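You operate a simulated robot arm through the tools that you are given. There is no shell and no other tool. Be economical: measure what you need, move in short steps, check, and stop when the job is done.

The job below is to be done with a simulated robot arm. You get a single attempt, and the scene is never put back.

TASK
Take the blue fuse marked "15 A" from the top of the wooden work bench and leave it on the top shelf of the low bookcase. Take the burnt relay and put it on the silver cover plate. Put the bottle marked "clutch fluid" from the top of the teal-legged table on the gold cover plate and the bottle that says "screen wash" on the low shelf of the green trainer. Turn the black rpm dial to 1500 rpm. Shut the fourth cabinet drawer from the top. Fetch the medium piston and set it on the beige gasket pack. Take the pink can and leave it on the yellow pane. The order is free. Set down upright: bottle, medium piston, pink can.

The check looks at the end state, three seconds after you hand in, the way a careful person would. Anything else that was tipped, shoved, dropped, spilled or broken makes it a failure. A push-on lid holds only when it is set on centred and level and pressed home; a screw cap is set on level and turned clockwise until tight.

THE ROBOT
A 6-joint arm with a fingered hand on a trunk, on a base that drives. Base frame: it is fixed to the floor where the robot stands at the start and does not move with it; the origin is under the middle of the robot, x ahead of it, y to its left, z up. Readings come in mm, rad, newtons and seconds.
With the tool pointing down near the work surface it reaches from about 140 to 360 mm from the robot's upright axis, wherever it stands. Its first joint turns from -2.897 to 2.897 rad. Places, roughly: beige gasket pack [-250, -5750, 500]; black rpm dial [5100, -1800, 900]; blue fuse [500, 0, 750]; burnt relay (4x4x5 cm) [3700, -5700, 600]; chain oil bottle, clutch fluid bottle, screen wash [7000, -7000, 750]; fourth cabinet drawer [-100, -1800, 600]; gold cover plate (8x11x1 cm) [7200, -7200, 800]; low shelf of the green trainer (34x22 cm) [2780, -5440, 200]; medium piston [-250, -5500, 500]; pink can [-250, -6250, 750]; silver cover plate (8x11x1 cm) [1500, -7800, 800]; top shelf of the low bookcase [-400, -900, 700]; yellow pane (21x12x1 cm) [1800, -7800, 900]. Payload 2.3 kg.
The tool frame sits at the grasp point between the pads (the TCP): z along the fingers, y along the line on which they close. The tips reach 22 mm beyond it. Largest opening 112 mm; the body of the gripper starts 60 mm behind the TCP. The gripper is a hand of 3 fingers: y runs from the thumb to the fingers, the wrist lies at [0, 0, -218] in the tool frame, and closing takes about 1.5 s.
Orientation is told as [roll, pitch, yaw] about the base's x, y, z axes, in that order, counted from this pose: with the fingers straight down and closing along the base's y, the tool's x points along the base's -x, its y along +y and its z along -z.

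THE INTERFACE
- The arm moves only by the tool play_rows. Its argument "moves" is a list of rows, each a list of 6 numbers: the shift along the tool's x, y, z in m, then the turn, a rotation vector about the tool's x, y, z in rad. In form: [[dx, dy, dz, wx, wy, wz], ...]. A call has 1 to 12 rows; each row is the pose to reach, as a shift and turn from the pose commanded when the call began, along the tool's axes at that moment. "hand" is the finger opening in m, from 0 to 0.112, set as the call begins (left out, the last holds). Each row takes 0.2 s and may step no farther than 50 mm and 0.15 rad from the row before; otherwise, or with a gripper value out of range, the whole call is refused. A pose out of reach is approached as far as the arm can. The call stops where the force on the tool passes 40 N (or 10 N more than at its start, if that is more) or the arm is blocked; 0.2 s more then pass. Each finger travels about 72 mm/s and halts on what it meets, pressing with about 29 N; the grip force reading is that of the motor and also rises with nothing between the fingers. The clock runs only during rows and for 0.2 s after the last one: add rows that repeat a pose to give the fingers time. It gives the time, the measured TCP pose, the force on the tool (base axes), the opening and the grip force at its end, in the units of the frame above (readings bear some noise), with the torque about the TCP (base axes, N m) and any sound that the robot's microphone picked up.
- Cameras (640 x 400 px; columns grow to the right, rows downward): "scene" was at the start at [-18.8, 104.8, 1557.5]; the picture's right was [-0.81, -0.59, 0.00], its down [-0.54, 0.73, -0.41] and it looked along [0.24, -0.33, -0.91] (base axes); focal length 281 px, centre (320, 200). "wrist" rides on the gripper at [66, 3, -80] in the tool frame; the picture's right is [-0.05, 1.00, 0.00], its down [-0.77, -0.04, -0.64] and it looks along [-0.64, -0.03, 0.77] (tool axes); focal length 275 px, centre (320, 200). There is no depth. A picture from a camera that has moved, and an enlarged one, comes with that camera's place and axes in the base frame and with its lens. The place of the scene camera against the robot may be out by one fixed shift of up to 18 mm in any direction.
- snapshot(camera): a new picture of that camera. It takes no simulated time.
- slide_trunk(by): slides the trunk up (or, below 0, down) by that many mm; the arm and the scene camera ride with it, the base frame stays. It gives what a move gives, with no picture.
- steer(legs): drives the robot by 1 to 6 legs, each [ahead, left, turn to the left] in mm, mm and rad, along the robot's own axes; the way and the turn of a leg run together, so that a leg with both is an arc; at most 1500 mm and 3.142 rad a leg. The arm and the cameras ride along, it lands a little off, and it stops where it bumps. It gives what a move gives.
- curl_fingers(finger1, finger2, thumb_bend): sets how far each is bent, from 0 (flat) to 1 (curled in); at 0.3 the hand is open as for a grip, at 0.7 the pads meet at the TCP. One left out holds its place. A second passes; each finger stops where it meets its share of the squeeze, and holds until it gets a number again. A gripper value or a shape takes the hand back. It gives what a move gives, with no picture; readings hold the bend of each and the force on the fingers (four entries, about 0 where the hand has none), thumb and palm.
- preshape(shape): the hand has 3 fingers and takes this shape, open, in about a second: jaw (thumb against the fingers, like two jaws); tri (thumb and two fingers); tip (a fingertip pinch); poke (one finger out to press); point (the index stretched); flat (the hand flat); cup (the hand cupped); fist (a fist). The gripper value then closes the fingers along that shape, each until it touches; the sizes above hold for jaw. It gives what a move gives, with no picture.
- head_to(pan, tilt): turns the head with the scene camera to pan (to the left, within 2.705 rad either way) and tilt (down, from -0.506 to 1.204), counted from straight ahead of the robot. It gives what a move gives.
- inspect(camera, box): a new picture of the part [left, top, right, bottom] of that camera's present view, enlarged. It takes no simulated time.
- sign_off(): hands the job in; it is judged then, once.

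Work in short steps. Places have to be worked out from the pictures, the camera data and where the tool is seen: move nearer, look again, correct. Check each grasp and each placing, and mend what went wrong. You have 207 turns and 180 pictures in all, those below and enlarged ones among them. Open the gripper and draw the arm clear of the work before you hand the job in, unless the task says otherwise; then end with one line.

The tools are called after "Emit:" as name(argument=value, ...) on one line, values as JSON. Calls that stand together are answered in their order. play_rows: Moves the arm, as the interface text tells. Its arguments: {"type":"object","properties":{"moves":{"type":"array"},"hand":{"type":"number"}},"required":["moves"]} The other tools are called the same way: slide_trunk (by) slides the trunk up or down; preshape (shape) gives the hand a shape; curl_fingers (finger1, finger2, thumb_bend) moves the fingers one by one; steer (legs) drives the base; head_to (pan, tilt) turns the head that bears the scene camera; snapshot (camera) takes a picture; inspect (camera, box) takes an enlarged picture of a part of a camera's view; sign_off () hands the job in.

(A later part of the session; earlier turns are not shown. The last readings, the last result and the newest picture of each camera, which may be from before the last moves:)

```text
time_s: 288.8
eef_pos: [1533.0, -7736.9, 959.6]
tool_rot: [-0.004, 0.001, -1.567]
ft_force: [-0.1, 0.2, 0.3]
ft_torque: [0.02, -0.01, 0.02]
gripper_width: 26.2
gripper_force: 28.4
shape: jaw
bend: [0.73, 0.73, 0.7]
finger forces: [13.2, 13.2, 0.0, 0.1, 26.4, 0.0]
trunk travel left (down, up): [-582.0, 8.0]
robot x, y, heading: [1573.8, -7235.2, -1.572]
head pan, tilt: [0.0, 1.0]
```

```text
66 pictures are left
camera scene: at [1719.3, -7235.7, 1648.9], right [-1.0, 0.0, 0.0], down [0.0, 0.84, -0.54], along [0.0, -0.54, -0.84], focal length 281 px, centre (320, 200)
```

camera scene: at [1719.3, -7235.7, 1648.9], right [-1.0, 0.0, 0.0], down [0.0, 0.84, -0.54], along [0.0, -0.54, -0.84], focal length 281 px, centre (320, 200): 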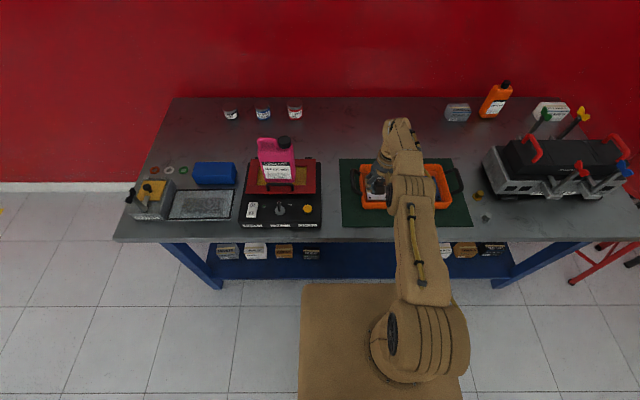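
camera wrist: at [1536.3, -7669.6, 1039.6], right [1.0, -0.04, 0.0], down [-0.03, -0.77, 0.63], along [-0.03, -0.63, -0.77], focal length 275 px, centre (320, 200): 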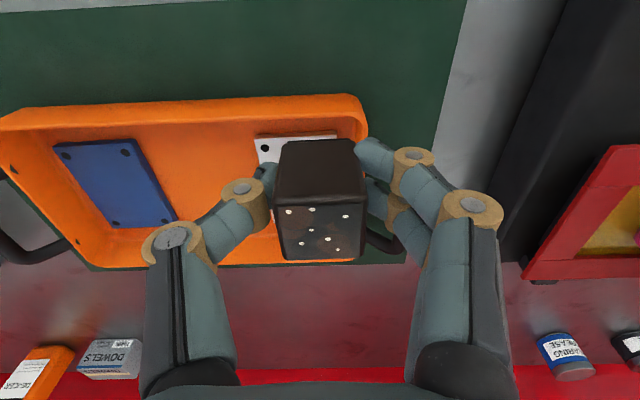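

The plate spans about x 1477–1557, y -7876…-7775 (centre ≈(1518,-7826)). I lower the trunk 45 mm, drive 95 ahead, and position over the plate.

Emit:
slide_trunk(by=-40)

Emit:
steer(legs=[[95, 0, 0]])

Emit:
play_rows(moves=[[0.003, -0.008, 0, 0, 0, 0], [0.006, -0.015, 0, 0, 0, 0], [0.006, -0.015, 0, 0, 0, 0]])

Emit:
snapshot(camera="wrist")

Emit:
inspect(camera="scene", box=[330, 120, 470, 230])

```text
time_s: 289.6
eef_pos: [1533.7, -7735.5, 919.6]
tool_rot: [-0.002, 0.001, -1.568]
ft_force: [0.3, -1.1, -0.6]
ft_torque: [0.04, 0.03, 0.01]
gripper_width: 26.1
gripper_force: 28.3
shape: jaw
bend: [0.73, 0.73, 0.7]
finger forces: [13.3, 13.1, 0.0, 0.0, 26.2, 0.0]
trunk travel left (down, up): [-542.0, 48.0]
robot x, y, heading: [1575.9, -7236.9, -1.574]
head pan, tilt: [0.0, 1.0]
```

```text
time_s: 290.8
eef_pos: [1533.8, -7830.7, 919.4]
tool_rot: [-0.002, 0.004, -1.567]
ft_force: [-0.6, 0.5, 1.0]
ft_torque: [0.02, 0.01, 0.0]
gripper_width: 26.4
gripper_force: 28.8
shape: jaw
bend: [0.73, 0.73, 0.7]
finger forces: [13.2, 13.2, 0.1, 0.0, 26.4, 0.0]
trunk travel left (down, up): [-542.0, 48.0]
robot x, y, heading: [1569.3, -7334.6, -1.574]
head pan, tilt: [0.0, 1.0]
```

```text
time_s: 291.6
eef_pos: [1518.0, -7825.0, 921.1]
tool_rot: [-0.002, 0.001, -1.568]
ft_force: [0.3, 0.0, -0.5]
ft_torque: [0.02, 0.04, 0.0]
gripper_width: 26.1
gripper_force: 29.0
shape: jaw
bend: [0.73, 0.73, 0.7]
finger forces: [13.1, 13.1, 0.1, 0.0, 26.2, 0.0]
trunk travel left (down, up): [-542.0, 48.0]
robot x, y, heading: [1570.7, -7335.2, -1.575]
head pan, tilt: [0.0, 1.0]
```

```text
65 pictures are left
camera wrist: at [1521.3, -7758.2, 1000.2], right [1.0, -0.04, 0.0], down [-0.03, -0.77, 0.63], along [-0.03, -0.63, -0.77], focal length 275 px, centre (320, 200)
```

wrist: 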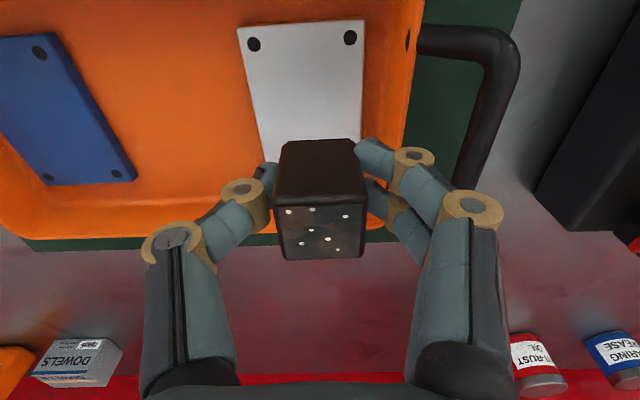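

```text
3.64 times, centred on (400, 175) of scene
camera zoom: at [1719.2, -7330.1, 1608.9], right [-1.0, 0.0, 0.0], down [0.0, 0.84, -0.54], along [0.0, -0.54, -0.84], focal length 1023 px, centre (29, 291)
```

zoom: 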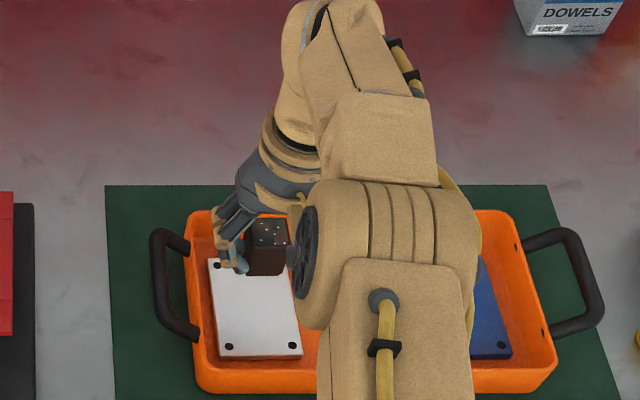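

With the plate's known 80 mm width the depth gives z≈800 and centre ≈(1508,-7838). I shift accordingly, lower the trunk 40, then descend guarded.

Emit:
play_rows(moves=[[-0.013, -0.01, 0, 0, 0, 0], [-0.013, -0.01, 0, 0, 0, 0]])

Emit:
slide_trunk(by=-42)

Emit:
play_rows(moves=[[0, 0, 0.004, 0, 0, 0], [0, 0, 0.008, 0, 0, 0], [0, 0, 0.012, 0, 0, 0], [0, 0, 0.016, 0, 0, 0], [0, 0, 0.02, 0, 0, 0], [0, 0, 0.024, 0, 0, 0], [0, 0, 0.028, 0, 0, 0], [0, 0, 0.032, 0, 0, 0], [0, 0, 0.036, 0, 0, 0], [0, 0, 0.04, 0, 0, 0], [0, 0, 0.044, 0, 0, 0], [0, 0, 0.048, 0, 0, 0]])

Emit:
snapshot(camera="wrist")

```text
time_s: 292.2
eef_pos: [1511.4, -7829.5, 921.3]
tool_rot: [-0.004, 0.002, -1.566]
ft_force: [0.1, -0.3, -0.7]
ft_torque: [-0.02, 0.01, 0.0]
gripper_width: 26.0
gripper_force: 28.5
shape: jaw
bend: [0.73, 0.73, 0.7]
finger forces: [13.1, 13.1, 0.0, 0.0, 26.2, 0.0]
out of reach, approached as far as the arm can: row 1, 2
trunk travel left (down, up): [-542.0, 48.0]
robot x, y, heading: [1570.1, -7335.5, -1.574]
head pan, tilt: [0.0, 1.0]
```

```text
time_s: 293.0
eef_pos: [1511.4, -7828.9, 879.0]
tool_rot: [-0.002, 0.001, -1.565]
ft_force: [-0.3, -0.9, -0.2]
ft_torque: [0.02, -0.01, 0.01]
gripper_width: 26.4
gripper_force: 29.2
shape: jaw
bend: [0.73, 0.73, 0.7]
finger forces: [13.0, 13.0, 0.0, 0.0, 26.2, 0.0]
trunk travel left (down, up): [-500.0, 90.0]
robot x, y, heading: [1574.3, -7329.8, -1.574]
head pan, tilt: [0.0, 1.0]
```

```text
time_s: 295.2
eef_pos: [1512.3, -7825.1, 845.0]
tool_rot: [-0.005, -0.014, -1.567]
ft_force: [0.9, 1.3, 26.6]
ft_torque: [0.02, 0.01, -0.01]
gripper_width: 28.8
gripper_force: 29.2
shape: jaw
bend: [0.75, 0.75, 0.72]
finger forces: [16.8, 16.5, 0.0, 0.0, 33.1, 0.0]
out of reach, approached as far as the arm can: row 7, 8, 9, 10, 11
trunk travel left (down, up): [-500.0, 90.0]
robot x, y, heading: [1568.8, -7330.4, -1.573]
head pan, tilt: [0.0, 1.0]
stopped in row 11: the force on the tool passed its limit at 43 N (the readings are from after the stop); the commanded pose is now the measured one
```

```text
63 pictures are left
camera wrist: at [1516.1, -7757.2, 925.4], right [1.0, -0.04, 0.0], down [-0.03, -0.76, 0.65], along [-0.03, -0.65, -0.76], focal length 275 px, centre (320, 200)
```

wrist: 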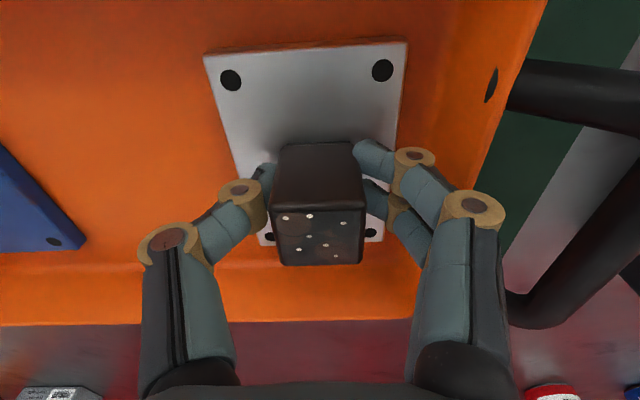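

The relay rests well inside the plate. I open a little and retreat upward.

Emit:
play_rows(moves=[[0, 0, -0.001, 0, 0, 0], [0, 0, -0.001, 0, 0, 0], [0, 0, -0.001, 0, 0, 0]], hand=0.052)

Emit:
slide_trunk(by=85)

Emit:
snapshot(camera="wrist")

```text
time_s: 296.1
eef_pos: [1513.2, -7826.0, 843.4]
tool_rot: [-0.004, -0.005, -1.567]
ft_force: [-1.4, 0.6, -0.3]
ft_torque: [0.01, 0.0, 0.01]
gripper_width: 51.2
gripper_force: 0.1
shape: jaw
bend: [0.73, 0.73, 0.7]
finger forces: [0.1, 0.2, 0.0, 0.0, 0.0, 0.0]
trunk travel left (down, up): [-500.0, 90.0]
robot x, y, heading: [1576.8, -7332.0, -1.573]
head pan, tilt: [0.0, 1.0]
```

```text
time_s: 297.3
eef_pos: [1512.5, -7825.9, 928.5]
tool_rot: [-0.005, -0.007, -1.569]
ft_force: [-0.7, 0.0, -0.1]
ft_torque: [0.0, 0.02, 0.02]
gripper_width: 51.3
gripper_force: 0.1
shape: jaw
bend: [0.73, 0.73, 0.7]
finger forces: [0.1, 0.0, 0.0, 0.0, 0.0, 0.0]
trunk travel left (down, up): [-585.0, 5.0]
robot x, y, heading: [1572.0, -7330.3, -1.574]
head pan, tilt: [0.0, 1.0]
```

```text
62 pictures are left
camera wrist: at [1516.0, -7759.0, 1008.6], right [1.0, -0.04, 0.0], down [-0.03, -0.77, 0.64], along [-0.03, -0.64, -0.77], focal length 275 px, centre (320, 200)
```

wrist: 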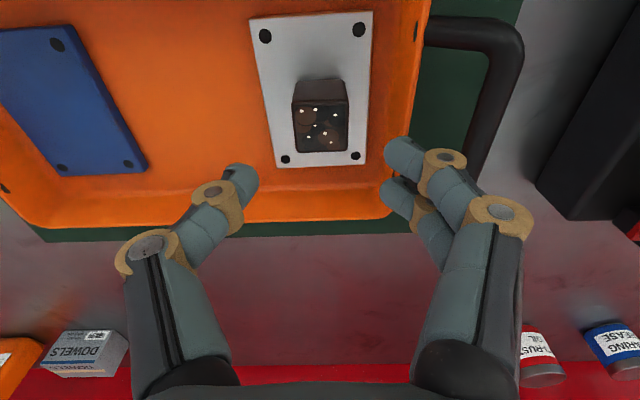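

The relay sits on the silver plate. Now I leave for the bottles: back up to y≈-6350, turn east, and drive the clear corridor to x≈5900, then look.

Emit:
steer(legs=[[-980, 0, 0], [0, 0, 1.573], [1500, 0, 0], [1500, 0, 0], [1300, 0, 0]])

Emit:
head_to(pan=-0.3, tilt=0.45)

Emit:
snapshot(camera="scene")

```text
time_s: 326.4
eef_pos: [6351.6, -6348.4, 928.3]
tool_rot: [-0.002, -0.007, 0.016]
ft_force: [-0.2, 0.7, 0.0]
ft_torque: [0.0, 0.01, 0.0]
gripper_width: 51.4
gripper_force: 0.1
shape: jaw
bend: [0.73, 0.73, 0.7]
finger forces: [0.0, 0.0, 0.0, 0.1, 0.1, 0.0]
trunk travel left (down, up): [-585.0, 5.0]
robot x, y, heading: [5858.0, -6294.5, 0.01]
head pan, tilt: [0.0, 1.0]
```

```text
time_s: 327.3
eef_pos: [6353.1, -6349.7, 929.7]
tool_rot: [-0.004, -0.007, 0.016]
ft_force: [0.1, 0.2, -0.3]
ft_torque: [0.02, -0.02, 0.0]
gripper_width: 51.5
gripper_force: 0.1
shape: jaw
bend: [0.73, 0.73, 0.7]
finger forces: [0.0, 0.0, 0.0, 0.0, 0.0, 0.1]
trunk travel left (down, up): [-585.0, 5.0]
robot x, y, heading: [5859.9, -6293.9, 0.013]
head pan, tilt: [-0.3, 0.45]
```

```text
61 pictures are left
camera scene: at [5890.8, -6168.7, 1697.3], right [-0.28, -0.96, 0.0], down [-0.42, 0.12, -0.9], along [0.86, -0.26, -0.44], focal length 281 px, centre (320, 200)
```

scene: 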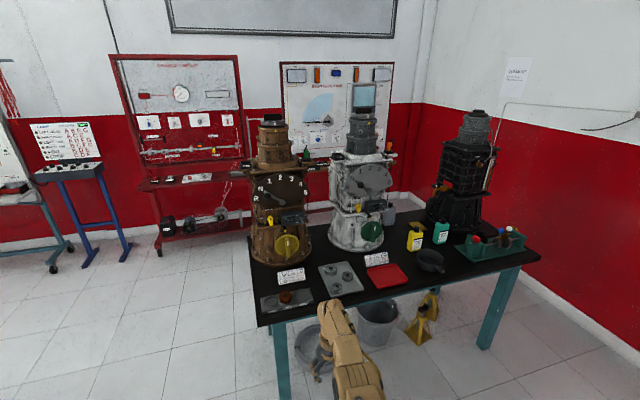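

The teal-legged table has small bottles at its right half and several plates in front. I enlarge.

Emit:
inspect(camera="scene", box=[380, 190, 550, 290])

Emit:
inspect(camera="scene", box=[240, 220, 460, 330])

```text
3.76 times, centred on (465, 240) of scene
camera zoom: at [5890.8, -6168.7, 1697.3], right [-0.28, -0.96, 0.0], down [-0.42, 0.12, -0.9], along [0.86, -0.26, -0.44], focal length 1059 px, centre (-226, 49)
```

zoom: 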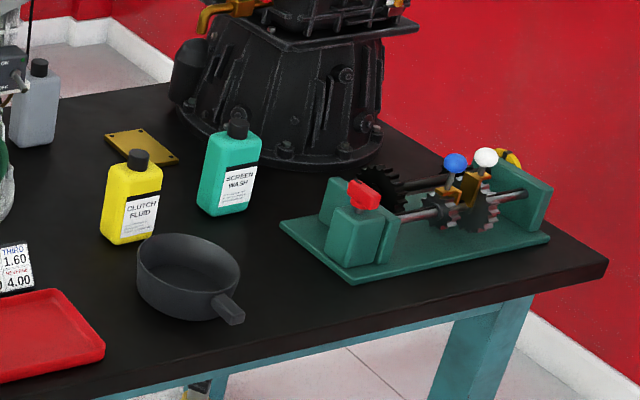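

```text
2.91 times, centred on (350, 275) of scene
camera zoom: at [5890.8, -6168.7, 1697.3], right [-0.28, -0.96, 0.0], down [-0.42, 0.12, -0.9], along [0.86, -0.26, -0.44], focal length 819 px, centre (233, -18)
```

zoom: 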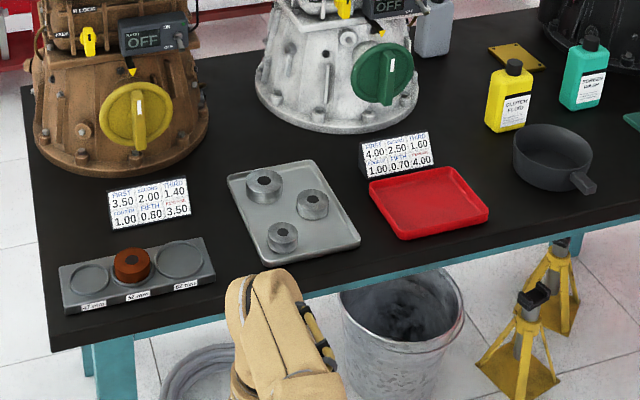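

Clutch fluid (yellow) is near (6919,-7003), the gold plate near (7133,-7169), screen wash (teal) near (6944,-7181), and the table's west edge at x≈6675. I move ahead, strafe to y≈-7000, tilt the tool 0.6 outward, and look.

Emit:
steer(legs=[[340, 0, -0.012], [0, -680, 0]])

Emit:
slide_trunk(by=-60)

Emit:
play_rows(moves=[[0.01, 0, -0.03, 0, -0.15, 0], [0.02, 0, -0.06, 0, -0.3, 0], [0.03, 0, -0.08, 0, -0.45, 0], [0.04, 0, -0.1, 0, -0.6, 0], [0.04, 0, -0.1, 0, -0.6, 0]], hand=0.112)

Emit:
snapshot(camera="wrist")

Emit:
head_to(pan=0, tilt=0.8)

Emit:
snapshot(camera="scene")

```text
time_s: 332.9
eef_pos: [6690.9, -7031.8, 928.3]
tool_rot: [-0.001, -0.007, 0.003]
ft_force: [-0.2, 0.7, 0.6]
ft_torque: [-0.02, 0.0, -0.03]
gripper_width: 51.4
gripper_force: 0.1
shape: jaw
bend: [0.73, 0.73, 0.7]
finger forces: [0.0, 0.1, 0.0, 0.1, 0.0, 0.0]
trunk travel left (down, up): [-585.0, 5.0]
robot x, y, heading: [6196.3, -6969.0, 0.001]
head pan, tilt: [-0.3, 0.45]
```

```text
time_s: 333.9
eef_pos: [6690.9, -7031.3, 868.6]
tool_rot: [-0.002, -0.007, 0.003]
ft_force: [-0.6, -0.5, 0.1]
ft_torque: [0.03, -0.03, 0.02]
gripper_width: 51.3
gripper_force: 0.0
shape: jaw
bend: [0.73, 0.73, 0.7]
finger forces: [0.0, 0.0, 0.0, 0.0, 0.0, 0.0]
trunk travel left (down, up): [-525.0, 65.0]
robot x, y, heading: [6197.9, -6966.8, -0.003]
head pan, tilt: [-0.3, 0.45]
```

```text
time_s: 335.1
eef_pos: [6663.6, -7040.6, 966.2]
tool_rot: [-0.049, -0.501, 0.002]
ft_force: [0.3, 1.2, -0.2]
ft_torque: [-0.05, 0.01, 0.01]
gripper_width: 111.9
gripper_force: 0.0
shape: jaw
bend: [0.3, 0.3, 0.3]
finger forces: [0.0, 0.1, 0.0, 0.0, 0.0, 0.0]
out of reach, approached as far as the arm can: row 3, 4
trunk travel left (down, up): [-525.0, 65.0]
robot x, y, heading: [6200.2, -6970.0, -0.0]
head pan, tilt: [-0.3, 0.45]
```

```text
58 pictures are left
camera wrist: at [6567.1, -7034.0, 1005.0], right [0.06, 1.0, -0.02], down [0.37, 0.0, 0.93], along [0.93, -0.07, -0.37], focal length 275 px, centre (320, 200)
```

wrist: 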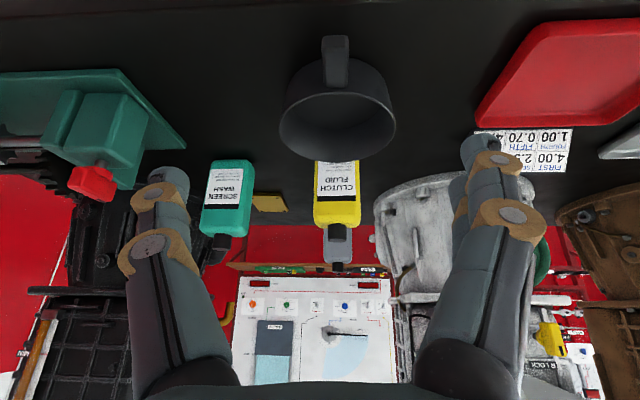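

```text
time_s: 335.9
eef_pos: [6662.3, -7040.7, 966.6]
tool_rot: [-0.047, -0.5, 0.003]
ft_force: [-0.3, 0.6, -0.1]
ft_torque: [-0.03, -0.01, 0.0]
gripper_width: 111.8
gripper_force: 0.0
shape: jaw
bend: [0.3, 0.3, 0.3]
finger forces: [0.0, 0.0, 0.0, 0.1, 0.0, 0.1]
trunk travel left (down, up): [-525.0, 65.0]
robot x, y, heading: [6198.5, -6969.7, -0.004]
head pan, tilt: [0.0, 0.799]
```

```text
57 pictures are left
camera scene: at [6225.3, -6817.9, 1607.1], right [0.0, -1.0, 0.0], down [-0.72, 0.0, -0.7], along [0.7, 0.0, -0.72], focal length 281 px, centre (320, 200)
```

scene: 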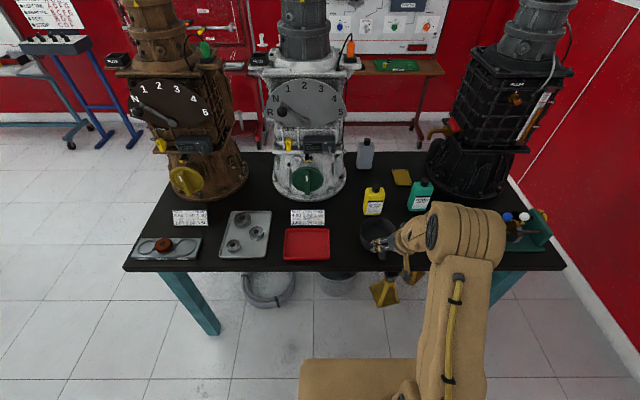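

Re-solving with both views puts the table at z≈750: clutch bottle ≈(7020,-7040), ~78 mm wide, shoulder ≈877; gold plate ≈(7200,-7225); screen wash ≈(7030,-7240). I lower the deck below the table, drive 230 ahead, restore a clean 0.6 tilt and look.

Emit:
slide_trunk(by=-60)

Emit:
steer(legs=[[225, 0, 0]])

Emit:
play_rows(moves=[[-0.01, 0, 0.01, 0, -0.1, 0], [-0.02, 0, 0.02, 0, -0.1, 0], [-0.02, 0, 0.02, 0, -0.1, 0]])

Emit:
snapshot(camera="wrist")

```text
time_s: 336.9
eef_pos: [6663.7, -7040.7, 906.9]
tool_rot: [-0.048, -0.502, 0.002]
ft_force: [0.2, 0.0, -0.1]
ft_torque: [-0.02, -0.01, 0.01]
gripper_width: 112.0
gripper_force: 0.1
shape: jaw
bend: [0.3, 0.3, 0.3]
finger forces: [0.0, 0.0, 0.0, 0.0, 0.0, 0.1]
trunk travel left (down, up): [-465.0, 125.0]
robot x, y, heading: [6194.8, -6967.8, -0.006]
head pan, tilt: [0.0, 0.799]
```

```text
time_s: 338.6
eef_pos: [6888.4, -7040.4, 906.6]
tool_rot: [-0.046, -0.502, 0.002]
ft_force: [-0.7, 1.2, 0.4]
ft_torque: [-0.03, 0.04, -0.02]
gripper_width: 111.7
gripper_force: 0.1
shape: jaw
bend: [0.3, 0.3, 0.3]
finger forces: [0.0, 0.0, 0.1, 0.0, 0.0, 0.0]
trunk travel left (down, up): [-465.0, 125.0]
robot x, y, heading: [6425.7, -6970.2, -0.006]
head pan, tilt: [0.0, 0.799]
```

```text
time_s: 339.4
eef_pos: [6931.3, -7043.2, 909.6]
tool_rot: [-0.05, -0.593, 0.007]
ft_force: [-0.3, 0.2, 0.1]
ft_torque: [-0.01, -0.03, 0.0]
gripper_width: 112.2
gripper_force: 0.1
shape: jaw
bend: [0.3, 0.3, 0.3]
finger forces: [0.1, 0.0, 0.0, 0.0, 0.0, 0.0]
out of reach, approached as far as the arm can: row 1, 2, 3
trunk travel left (down, up): [-465.0, 125.0]
robot x, y, heading: [6421.6, -6973.7, -0.002]
head pan, tilt: [0.0, 0.799]
```

```text
56 pictures are left
camera wrist: at [6831.9, -7035.4, 939.0], right [0.06, 1.0, -0.02], down [0.28, 0.0, 0.96], along [0.96, -0.06, -0.28], focal length 275 px, centre (320, 200)
```

wrist: 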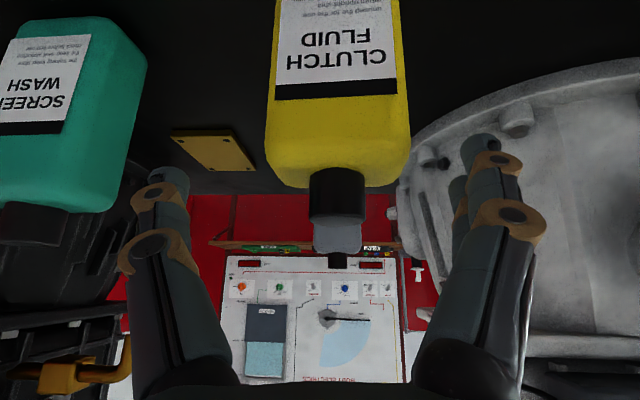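

Solved from the two scales: bottle centre ≈(6996,-7035), 70 mm wide, cap top ≈904. I align, level the roll, and slide in along the tool axis to TCP ≈(6996,-7035,847).

Emit:
play_rows(moves=[[-0.01, 0.005, 0.01, -0.04, 0, 0.028], [-0.019, 0.008, 0.03, -0.04, 0, 0.028], [-0.019, 0.008, 0.03, -0.04, 0, 0.028]])

Emit:
snapshot(camera="wrist")

```text
time_s: 340.2
eef_pos: [6949.2, -7035.3, 885.8]
tool_rot: [0.008, -0.596, -0.027]
ft_force: [-0.9, -1.6, 0.7]
ft_torque: [0.0, 0.02, -0.02]
gripper_width: 111.7
gripper_force: 0.1
shape: jaw
bend: [0.3, 0.3, 0.3]
finger forces: [0.0, 0.1, 0.1, 0.1, 0.0, 0.0]
out of reach, approached as far as the arm can: row 1
trunk travel left (down, up): [-465.0, 125.0]
robot x, y, heading: [6421.7, -6974.7, -0.001]
head pan, tilt: [0.0, 0.799]
```

```text
55 pictures are left
camera wrist: at [6849.4, -7029.8, 914.1], right [0.06, 1.0, 0.03], down [0.28, -0.05, 0.96], along [0.96, -0.05, -0.28], focal length 275 px, centre (320, 200)
```

wrist: 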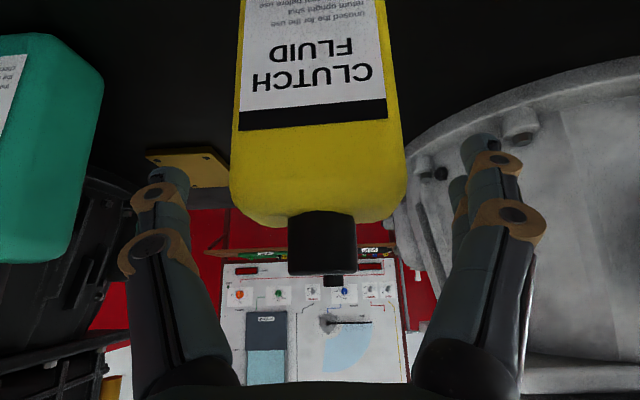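

Centred. I slide in the remaining 57 mm and close.

Emit:
play_rows(moves=[[-0.006, 0, 0.02, 0, 0, 0], [-0.011, 0, 0.04, 0, 0, 0], [-0.0147, 0, 0.057, 0, 0, 0], [-0.0147, 0, 0.057, 0, 0, 0]])

Emit:
play_rows(moves=[[0, 0, 0, 0, 0, 0], [0, 0, 0, 0, 0, 0], [0, 0, 0, 0, 0, 0], [0, 0, 0, 0, 0, 0], [0, 0, 0, 0, 0, 0]], hand=0.05)

Emit:
snapshot(camera="wrist")

```text
time_s: 341.0
eef_pos: [6987.1, -7037.3, 862.2]
tool_rot: [0.005, -0.621, -0.024]
ft_force: [-10.2, 2.2, 37.8]
ft_torque: [0.19, 0.97, -0.12]
gripper_width: 111.5
gripper_force: 0.2
shape: jaw
bend: [0.3, 0.3, 0.3]
finger forces: [23.5, 0.1, 0.2, 0.0, 16.5, 0.1]
trunk travel left (down, up): [-465.0, 125.0]
robot x, y, heading: [6424.2, -6967.7, 0.002]
head pan, tilt: [0.0, 0.799]
stopped in row 3: the force on the tool passed its limit at 48 N (the readings are from after the stop); the commanded pose is now the measured one
```

```text
time_s: 342.2
eef_pos: [6983.6, -7035.3, 860.3]
tool_rot: [0.005, -0.619, -0.025]
ft_force: [-10.9, 8.0, 45.4]
ft_torque: [0.17, 0.72, 0.07]
gripper_width: 64.9
gripper_force: 29.1
shape: jaw
bend: [0.72, 0.75, 0.67]
finger forces: [31.5, 26.5, 0.0, 0.0, 44.4, 0.0]
trunk travel left (down, up): [-465.0, 125.0]
robot x, y, heading: [6421.3, -6970.2, 0.0]
head pan, tilt: [0.0, 0.799]
```

```text
54 pictures are left
camera wrist: at [6882.9, -7029.6, 886.8], right [0.06, 1.0, 0.03], down [0.26, -0.05, 0.97], along [0.96, -0.05, -0.26], focal length 275 px, centre (320, 200)
```

wrist: 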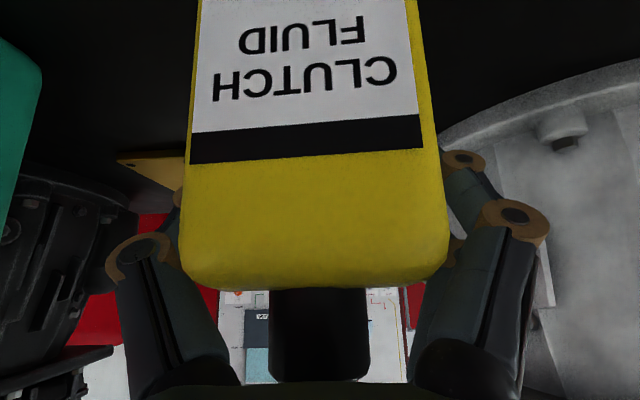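

Contact forces appeared on the fingertips during the approach. I check with the scene camera what they touch before lifting.

Emit:
inspect(camera="scene", box=[320, 90, 480, 240])

```text
2.67 times, centred on (400, 165) of scene
camera zoom: at [6438.6, -6815.3, 1547.0], right [0.0, -1.0, 0.0], down [-0.71, 0.0, -0.7], along [0.7, 0.0, -0.71], focal length 750 px, centre (107, 293)
```

zoom: 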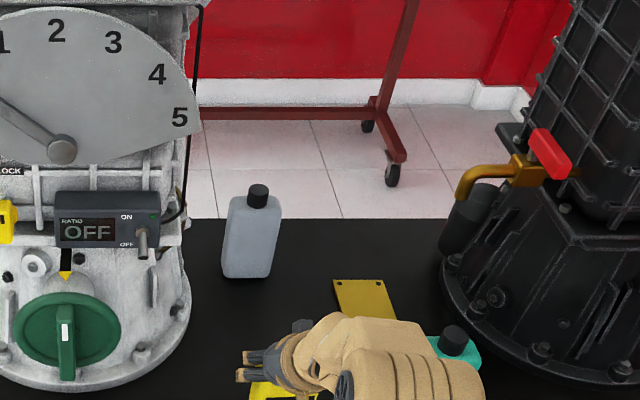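

Let me tilt the head further down for a clearer view of the hand and pot.

Emit:
head_to(pan=-0.1, tilt=1.05)

Emit:
inspect(camera="scene", box=[300, 70, 460, 230])

```text
time_s: 342.9
eef_pos: [6983.6, -7034.7, 859.3]
tool_rot: [0.006, -0.62, -0.024]
ft_force: [-10.1, 8.0, 46.0]
ft_torque: [0.22, 0.72, 0.08]
gripper_width: 65.0
gripper_force: 28.9
shape: jaw
bend: [0.72, 0.75, 0.67]
finger forces: [31.6, 26.9, 0.0, 0.0, 44.1, 0.0]
trunk travel left (down, up): [-465.0, 125.0]
robot x, y, heading: [6423.8, -6971.9, -0.002]
head pan, tilt: [-0.099, 1.051]
```

```text
2.50 times, centred on (380, 150) of scene
camera zoom: at [6424.0, -6821.7, 1528.3], right [-0.1, -0.99, 0.0], down [-0.86, 0.09, -0.5], along [0.5, -0.05, -0.86], focal length 704 px, centre (170, 325)
```

zoom: 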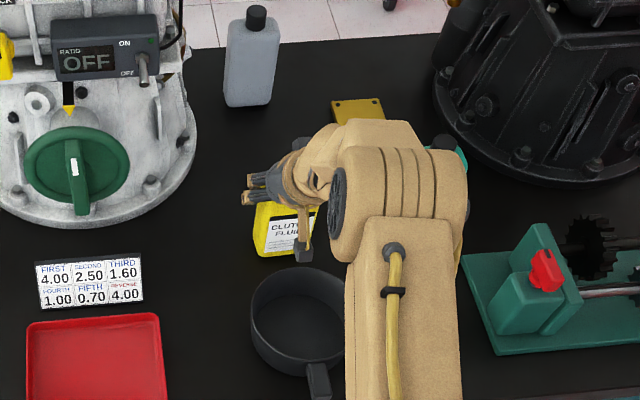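

The pot and gearbox are clear; the hand is on the bottle itself, gripping it at 65 mm. I lift slightly with the trunk and check.

Emit:
slide_trunk(by=25)

Emit:
snapshot(camera="wrist")

Emit:
inspect(camera="scene", box=[300, 70, 460, 230])

```text
time_s: 343.7
eef_pos: [6988.3, -7038.3, 880.0]
tool_rot: [0.007, -0.61, -0.025]
ft_force: [0.2, -0.5, -4.1]
ft_torque: [0.01, -0.08, 0.01]
gripper_width: 62.7
gripper_force: 29.4
shape: jaw
bend: [0.71, 0.75, 0.66]
finger forces: [9.4, 20.2, 0.0, 0.0, 32.1, 0.1]
trunk travel left (down, up): [-490.0, 100.0]
robot x, y, heading: [6420.7, -6973.5, 0.001]
head pan, tilt: [-0.099, 1.051]
```

```text
51 pictures are left
camera wrist: at [6888.9, -7031.5, 906.2], right [0.06, 1.0, 0.03], down [0.27, -0.05, 0.96], along [0.96, -0.05, -0.27], focal length 275 px, centre (320, 200)
```

wrist: 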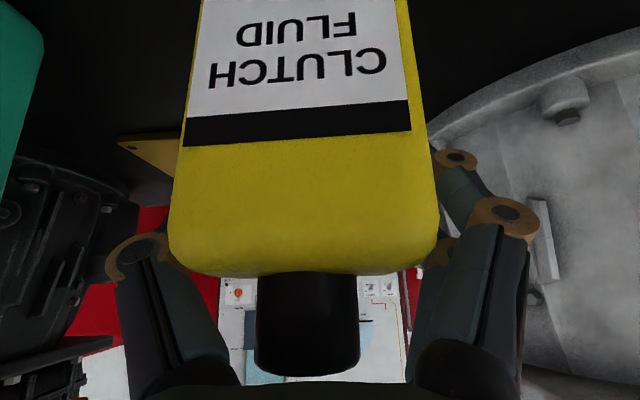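

```text
2.50 times, centred on (380, 150) of scene
camera zoom: at [6436.8, -6824.8, 1553.2], right [-0.1, -0.99, 0.0], down [-0.86, 0.09, -0.5], along [0.49, -0.05, -0.87], focal length 704 px, centre (170, 325)
```

zoom: 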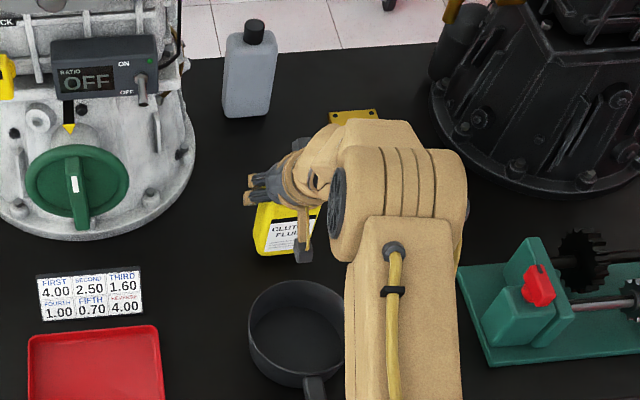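

The bottle is lifted cleanly (≈0.4 kg) and near upright. The screen wash stands between me and the gold plate, so I raise well above it (bottom > 930), then shift over and advance.

Emit:
slide_trunk(by=95)

Emit:
play_rows(moves=[[-0.0167, 0, -0.0247, 0, 0, 0], [-0.034, 0, -0.049, 0, 0, 0], [-0.04, 0, -0.058, 0, 0, 0]])

Emit:
snapshot(camera="wrist")

```text
time_s: 344.9
eef_pos: [6990.0, -7036.6, 974.2]
tool_rot: [0.006, -0.609, -0.026]
ft_force: [-0.9, 0.4, -2.9]
ft_torque: [0.0, -0.03, 0.01]
gripper_width: 63.1
gripper_force: 28.8
shape: jaw
bend: [0.71, 0.75, 0.66]
finger forces: [9.3, 20.1, 0.0, 0.1, 32.0, 0.1]
trunk travel left (down, up): [-585.0, 5.0]
robot x, y, heading: [6423.8, -6973.5, 0.001]
head pan, tilt: [-0.099, 1.051]
```

```text
time_s: 345.8
eef_pos: [6986.9, -7037.8, 1044.9]
tool_rot: [0.007, -0.608, -0.028]
ft_force: [-0.7, 0.0, -3.5]
ft_torque: [0.01, -0.05, 0.03]
gripper_width: 62.6
gripper_force: 29.3
shape: jaw
bend: [0.71, 0.75, 0.66]
finger forces: [9.2, 20.0, 0.0, 0.0, 31.7, 0.0]
trunk travel left (down, up): [-585.0, 5.0]
robot x, y, heading: [6425.6, -6971.6, -0.003]
head pan, tilt: [-0.099, 1.051]
```

```text
49 pictures are left
camera wrist: at [6887.8, -7032.1, 1073.6], right [0.06, 1.0, 0.03], down [0.27, -0.05, 0.96], along [0.96, -0.05, -0.27], focal length 275 px, centre (320, 200)
```

wrist: 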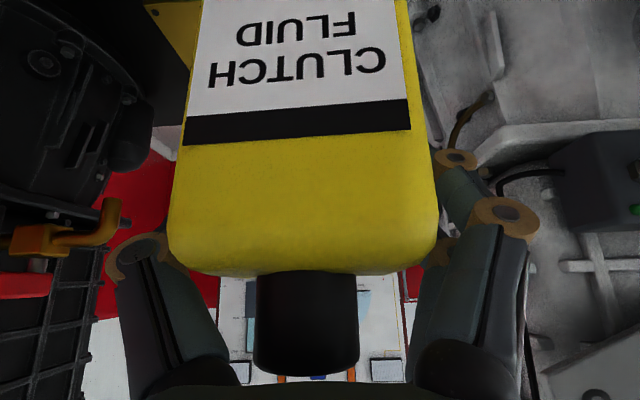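

I strafe right to y≈-7215 at this safe height and look at the plate, lever and gearbox.

Emit:
steer(legs=[[0, -178, 0]])

Emit:
head_to(pan=-0.15, tilt=0.95)

Emit:
snapshot(camera="scene")

Emit:
snapshot(camera="wrist")

```text
time_s: 347.2
eef_pos: [6987.2, -7216.0, 1045.1]
tool_rot: [0.007, -0.608, -0.027]
ft_force: [0.2, 0.1, -3.3]
ft_torque: [0.03, -0.06, -0.02]
gripper_width: 62.9
gripper_force: 29.4
shape: jaw
bend: [0.71, 0.75, 0.66]
finger forces: [9.2, 20.1, 0.0, 0.0, 31.9, 0.0]
trunk travel left (down, up): [-585.0, 5.0]
robot x, y, heading: [6425.6, -7150.9, -0.001]
head pan, tilt: [-0.099, 1.051]
```

```text
time_s: 347.9
eef_pos: [6987.5, -7216.7, 1046.3]
tool_rot: [0.006, -0.609, -0.026]
ft_force: [0.5, -0.4, -3.9]
ft_torque: [-0.04, -0.03, 0.0]
gripper_width: 62.9
gripper_force: 28.9
shape: jaw
bend: [0.71, 0.75, 0.66]
finger forces: [9.2, 20.2, 0.1, 0.1, 31.8, 0.1]
trunk travel left (down, up): [-585.0, 5.0]
robot x, y, heading: [6422.2, -7148.9, -0.004]
head pan, tilt: [-0.15, 0.949]
```

```text
48 pictures are left
camera scene: at [6441.6, -7007.7, 1655.4], right [-0.15, -0.99, 0.0], down [-0.8, 0.12, -0.58], along [0.57, -0.09, -0.81], focal length 281 px, centre (320, 200)
```

scene: 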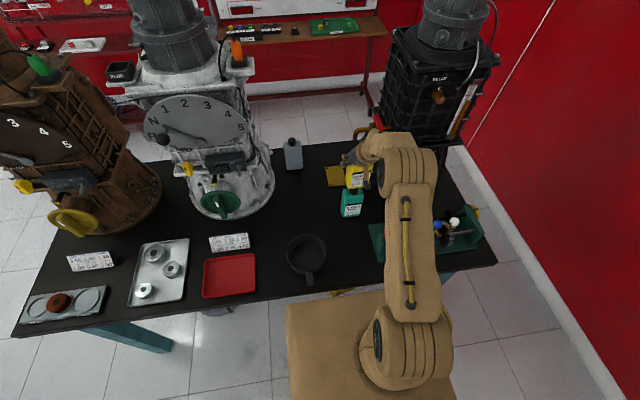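

```text
47 pictures are left
camera wrist: at [6887.6, -7210.3, 1073.3], right [0.06, 1.0, 0.03], down [0.27, -0.05, 0.96], along [0.96, -0.05, -0.27], focal length 275 px, centre (320, 200)
```

wrist: 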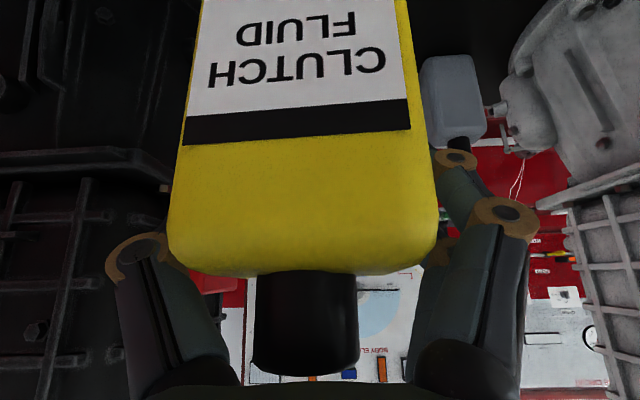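

I enlarge the plate region.

Emit:
inspect(camera="scene", box=[300, 110, 420, 230])

```text
3.33 times, centred on (360, 170) of scene
camera zoom: at [6441.6, -7007.7, 1655.4], right [-0.15, -0.99, 0.0], down [-0.8, 0.12, -0.58], along [0.57, -0.09, -0.81], focal length 938 px, centre (187, 300)
```

zoom: 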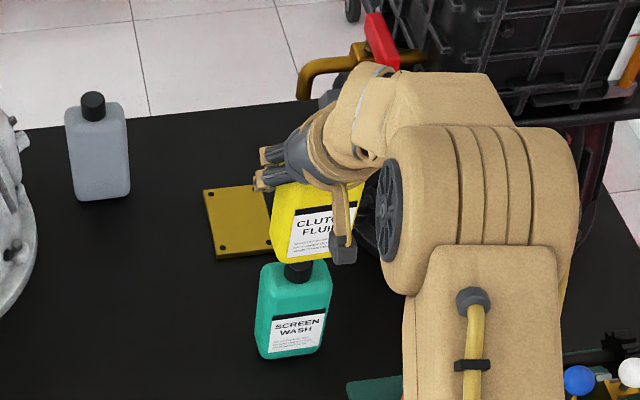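

Combining views (and checking scene bias against the held bottle), the plate centre is ≈(7186,-7212). I raise the arm 100 and lower the trunk 100 (deck under the table), drive 125 ahead, and then reach over.

Emit:
play_rows(moves=[[-0.0229, 0, -0.0328, 0, 0, 0], [-0.0457, 0, -0.0657, 0, 0, 0], [-0.057, 0, -0.082, 0, 0, 0]])

Emit:
slide_trunk(by=-100)

Emit:
steer(legs=[[125, 0, 0]])

Emit:
play_rows(moves=[[-0.0246, 0.0015, 0.0171, 0, 0, 0], [-0.0455, 0.003, 0.0317, 0, 0, 0], [-0.0542, 0.003, 0.0377, 0, 0, 0], [-0.0542, 0.003, 0.0377, 0, 0, 0]])

Emit:
inspect(camera="scene", box=[300, 110, 420, 230])

```text
time_s: 348.7
eef_pos: [6987.2, -7216.1, 1146.1]
tool_rot: [0.007, -0.607, -0.028]
ft_force: [0.2, 0.0, -4.2]
ft_torque: [0.02, -0.04, 0.02]
gripper_width: 62.6
gripper_force: 28.5
shape: jaw
bend: [0.71, 0.75, 0.66]
finger forces: [9.3, 19.9, 0.0, 0.1, 31.4, 0.1]
trunk travel left (down, up): [-585.0, 5.0]
robot x, y, heading: [6426.3, -7149.4, -0.002]
head pan, tilt: [-0.15, 0.949]
```

```text
time_s: 350.1
eef_pos: [6987.6, -7217.0, 1045.6]
tool_rot: [0.008, -0.61, -0.026]
ft_force: [0.5, 0.0, -3.2]
ft_torque: [0.03, -0.05, 0.0]
gripper_width: 62.4
gripper_force: 29.0
shape: jaw
bend: [0.71, 0.75, 0.66]
finger forces: [9.1, 19.8, 0.0, 0.0, 31.5, 0.0]
trunk travel left (down, up): [-485.0, 105.0]
robot x, y, heading: [6422.7, -7150.1, -0.005]
head pan, tilt: [-0.15, 0.949]
```

```text
time_s: 351.3
eef_pos: [7109.6, -7216.9, 1046.3]
tool_rot: [0.012, -0.61, -0.029]
ft_force: [-26.3, 0.2, -17.5]
ft_torque: [0.61, 0.59, -1.21]
gripper_width: 62.2
gripper_force: 28.9
shape: jaw
bend: [0.71, 0.75, 0.66]
finger forces: [8.8, 19.3, 0.1, 0.0, 58.5, 0.0]
trunk travel left (down, up): [-485.0, 105.0]
robot x, y, heading: [6547.9, -7151.3, -0.004]
head pan, tilt: [-0.15, 0.949]
```

```text
time_s: 351.6
eef_pos: [7114.0, -7216.6, 1038.7]
tool_rot: [0.031, -0.575, -0.052]
ft_force: [-21.9, 0.4, -2.0]
ft_torque: [-0.04, 0.17, -0.96]
gripper_width: 60.8
gripper_force: 28.7
shape: jaw
bend: [0.71, 0.75, 0.66]
finger forces: [8.6, 17.5, 0.0, 0.0, 48.5, 0.0]
trunk travel left (down, up): [-485.0, 105.0]
robot x, y, heading: [6549.9, -7152.6, -0.007]
head pan, tilt: [-0.15, 0.949]
stopped in row 1: the force on the tool passed its limit at 66 N (the readings are from after the stop); the commanded pose is now the measured one
```

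```text
3.33 times, centred on (360, 170) of scene
camera zoom: at [6562.8, -7007.8, 1555.9], right [-0.15, -0.99, 0.0], down [-0.8, 0.12, -0.58], along [0.58, -0.09, -0.81], focal length 938 px, centre (187, 300)
```

zoom: 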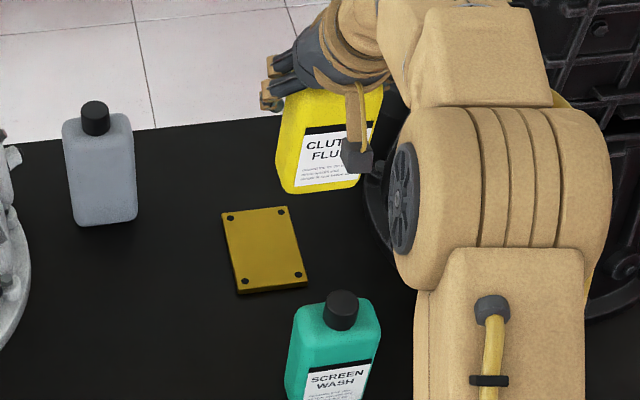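

The thumb met the gearbox lever, so I back off immediately 60 mm. In the same camera the plate is ≈22 mm to the left of the bottle's line, so I'll come in more to the +y side. Checking the lever too.

Emit:
steer(legs=[[-70, 0, 0]])

Emit:
snapshot(camera="wrist")

Emit:
head_to(pan=-0.3, tilt=0.75)

Emit:
snapshot(camera="scene")

```text
time_s: 352.6
eef_pos: [7048.3, -7215.7, 1039.0]
tool_rot: [0.025, -0.583, -0.047]
ft_force: [-0.3, -0.1, -3.5]
ft_torque: [0.01, -0.05, 0.01]
gripper_width: 61.1
gripper_force: 28.8
shape: jaw
bend: [0.71, 0.75, 0.66]
finger forces: [8.8, 17.7, 0.0, 0.0, 29.9, 0.0]
trunk travel left (down, up): [-485.0, 105.0]
robot x, y, heading: [6478.3, -7147.7, -0.004]
head pan, tilt: [-0.15, 0.949]
```

```text
44 pictures are left
camera wrist: at [6949.0, -7209.9, 1069.6], right [0.07, 1.0, 0.05], down [0.29, -0.07, 0.95], along [0.95, -0.06, -0.3], focal length 275 px, centre (320, 200)
```

wrist: 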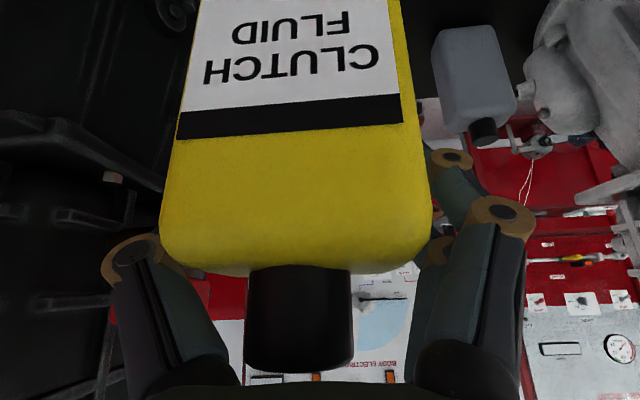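

```text
time_s: 353.4
eef_pos: [7049.1, -7216.5, 1037.2]
tool_rot: [0.026, -0.58, -0.048]
ft_force: [0.0, 1.0, -3.2]
ft_torque: [-0.02, -0.07, 0.0]
gripper_width: 61.1
gripper_force: 28.5
shape: jaw
bend: [0.71, 0.75, 0.66]
finger forces: [8.7, 17.7, 0.1, 0.1, 29.8, 0.0]
trunk travel left (down, up): [-485.0, 105.0]
robot x, y, heading: [6475.9, -7149.3, -0.002]
head pan, tilt: [-0.3, 0.75]
```

```text
43 pictures are left
camera scene: at [6504.4, -7021.3, 1570.9], right [-0.3, -0.95, 0.0], down [-0.65, 0.2, -0.73], along [0.7, -0.22, -0.68], focal length 281 px, centre (320, 200)
```

scene: 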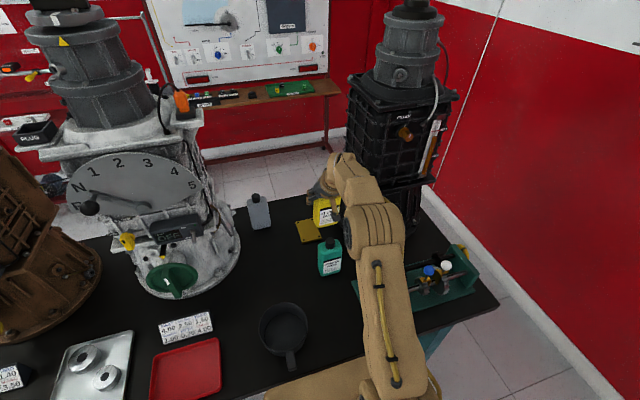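

Bottle still firmly held. The lever/tap sits near (7160,-7255…-7300, 975–1060), so I'll descend farther to the +y side and slide in low. First orientation fix, then left 85, ahead 70, down 150.

Emit:
play_rows(moves=[[0, 0, 0, 0.004, -0.028, -0.027], [0, 0, 0, 0.004, -0.028, -0.027]])

Emit:
steer(legs=[[0, 85, 0], [70, 0, 0]])

Emit:
slide_trunk(by=-145)

Emit:
play_rows(moves=[[-0.0189, 0, 0.0131, 0, 0, 0], [-0.0378, 0, 0.0263, 0, 0, 0], [-0.0378, 0, 0.0263, 0, 0, 0]])

Emit:
head_to(pan=-0.15, tilt=0.95)

Emit:
inspect(camera="scene", box=[280, 70, 420, 210])

```text
time_s: 354.0
eef_pos: [7050.1, -7216.7, 1039.7]
tool_rot: [0.002, -0.61, -0.015]
ft_force: [0.1, -0.5, -3.1]
ft_torque: [0.02, -0.06, 0.01]
gripper_width: 61.0
gripper_force: 29.0
shape: jaw
bend: [0.71, 0.75, 0.66]
finger forces: [8.8, 17.5, 0.0, 0.0, 29.6, 0.0]
trunk travel left (down, up): [-485.0, 105.0]
robot x, y, heading: [6474.8, -7148.7, -0.003]
head pan, tilt: [-0.3, 0.75]
```

```text
time_s: 355.7
eef_pos: [7120.1, -7131.1, 1038.1]
tool_rot: [0.004, -0.609, -0.014]
ft_force: [0.4, 0.2, -3.7]
ft_torque: [0.03, -0.01, 0.01]
gripper_width: 61.3
gripper_force: 29.1
shape: jaw
bend: [0.71, 0.75, 0.66]
finger forces: [8.8, 17.4, 0.0, 0.0, 29.6, 0.0]
trunk travel left (down, up): [-485.0, 105.0]
robot x, y, heading: [6547.2, -7061.4, 0.003]
head pan, tilt: [-0.3, 0.75]
```

```text
time_s: 357.4
eef_pos: [7119.0, -7130.4, 905.6]
tool_rot: [0.003, -0.61, -0.016]
ft_force: [0.0, -0.4, -3.6]
ft_torque: [-0.03, -0.08, -0.01]
gripper_width: 60.7
gripper_force: 28.6
shape: jaw
bend: [0.71, 0.76, 0.66]
finger forces: [8.8, 17.2, 0.1, 0.1, 29.3, 0.0]
trunk travel left (down, up): [-340.0, 250.0]
robot x, y, heading: [6551.5, -7066.4, -0.0]
head pan, tilt: [-0.3, 0.75]
```

```text
time_s: 358.2
eef_pos: [7164.2, -7128.8, 905.2]
tool_rot: [0.003, -0.609, -0.011]
ft_force: [0.5, 0.3, -4.3]
ft_torque: [-0.01, -0.06, 0.04]
gripper_width: 60.6
gripper_force: 28.6
shape: jaw
bend: [0.71, 0.76, 0.66]
finger forces: [8.7, 16.5, 0.0, 0.0, 28.9, 0.0]
trunk travel left (down, up): [-340.0, 250.0]
robot x, y, heading: [6548.0, -7062.9, -0.0]
head pan, tilt: [-0.3, 0.75]
```

```text
time_s: 358.9
eef_pos: [7163.6, -7130.1, 904.8]
tool_rot: [0.002, -0.611, -0.013]
ft_force: [-0.3, 0.3, -3.7]
ft_torque: [0.02, -0.06, 0.0]
gripper_width: 59.4
gripper_force: 28.5
shape: jaw
bend: [0.71, 0.78, 0.65]
finger forces: [9.7, 17.5, 0.1, 0.1, 26.8, 0.0]
trunk travel left (down, up): [-340.0, 250.0]
robot x, y, heading: [6550.9, -7064.4, 0.006]
head pan, tilt: [-0.15, 0.949]
```

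```text
2.86 times, centred on (350, 140) of scene
camera zoom: at [6565.4, -6922.6, 1421.6], right [-0.15, -0.99, 0.0], down [-0.8, 0.12, -0.58], along [0.58, -0.09, -0.81], focal length 804 px, centre (234, 371)
```

zoom: 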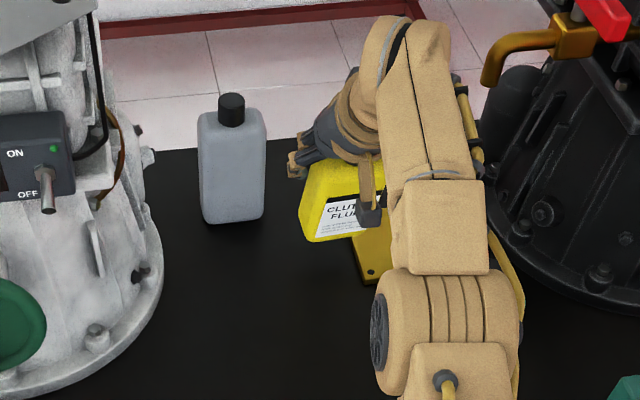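

The bottle may have shifted in the grip after the bump; I check it with the wrist camera.

Emit:
snapshot(camera="wrist")

```text
41 pictures are left
camera wrist: at [7063.6, -7125.2, 932.8], right [0.05, 1.0, 0.03], down [0.27, -0.04, 0.96], along [0.96, -0.04, -0.27], focal length 275 px, centre (320, 200)
```

wrist: 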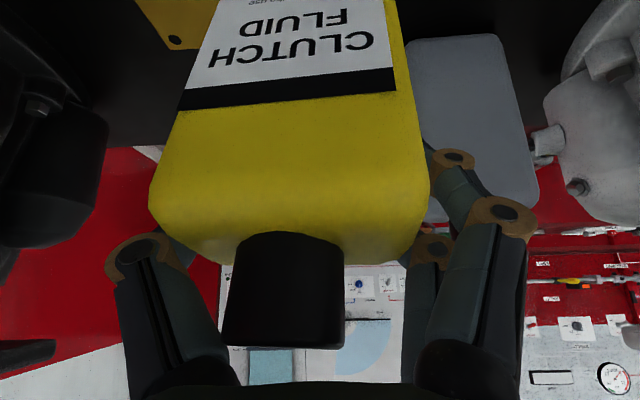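

The bottle has pitched a little in the grip but hangs low and safe; its bottom centre is ≈(+16,+7) mm from TCP. The plate's corner here gives a centre ≈(7177,-7196). I strafe right 70 mm at this height.

Emit:
steer(legs=[[0, -70, 0]])

Emit:
inspect(camera="scene", box=[280, 70, 420, 210])

```text
time_s: 359.8
eef_pos: [7169.5, -7117.1, 908.2]
tool_rot: [0.003, -0.614, 0.019]
ft_force: [0.9, 0.1, -4.0]
ft_torque: [0.02, -0.05, -0.02]
gripper_width: 59.4
gripper_force: 28.9
shape: jaw
bend: [0.71, 0.78, 0.65]
finger forces: [9.8, 17.8, 0.0, 0.0, 26.9, 0.0]
trunk travel left (down, up): [-340.0, 250.0]
robot x, y, heading: [6561.2, -7070.8, 0.027]
head pan, tilt: [-0.15, 0.949]
stopped in leg 1: the robot was blocked; the commanded pose is now the measured one
```

```text
2.86 times, centred on (350, 140) of scene
camera zoom: at [6562.5, -6927.3, 1420.5], right [-0.12, -0.99, 0.0], down [-0.8, 0.1, -0.59], along [0.58, -0.07, -0.81], focal length 804 px, centre (234, 371)
```

zoom: 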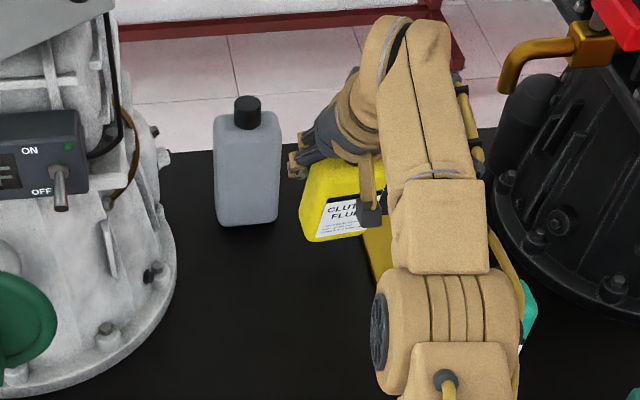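

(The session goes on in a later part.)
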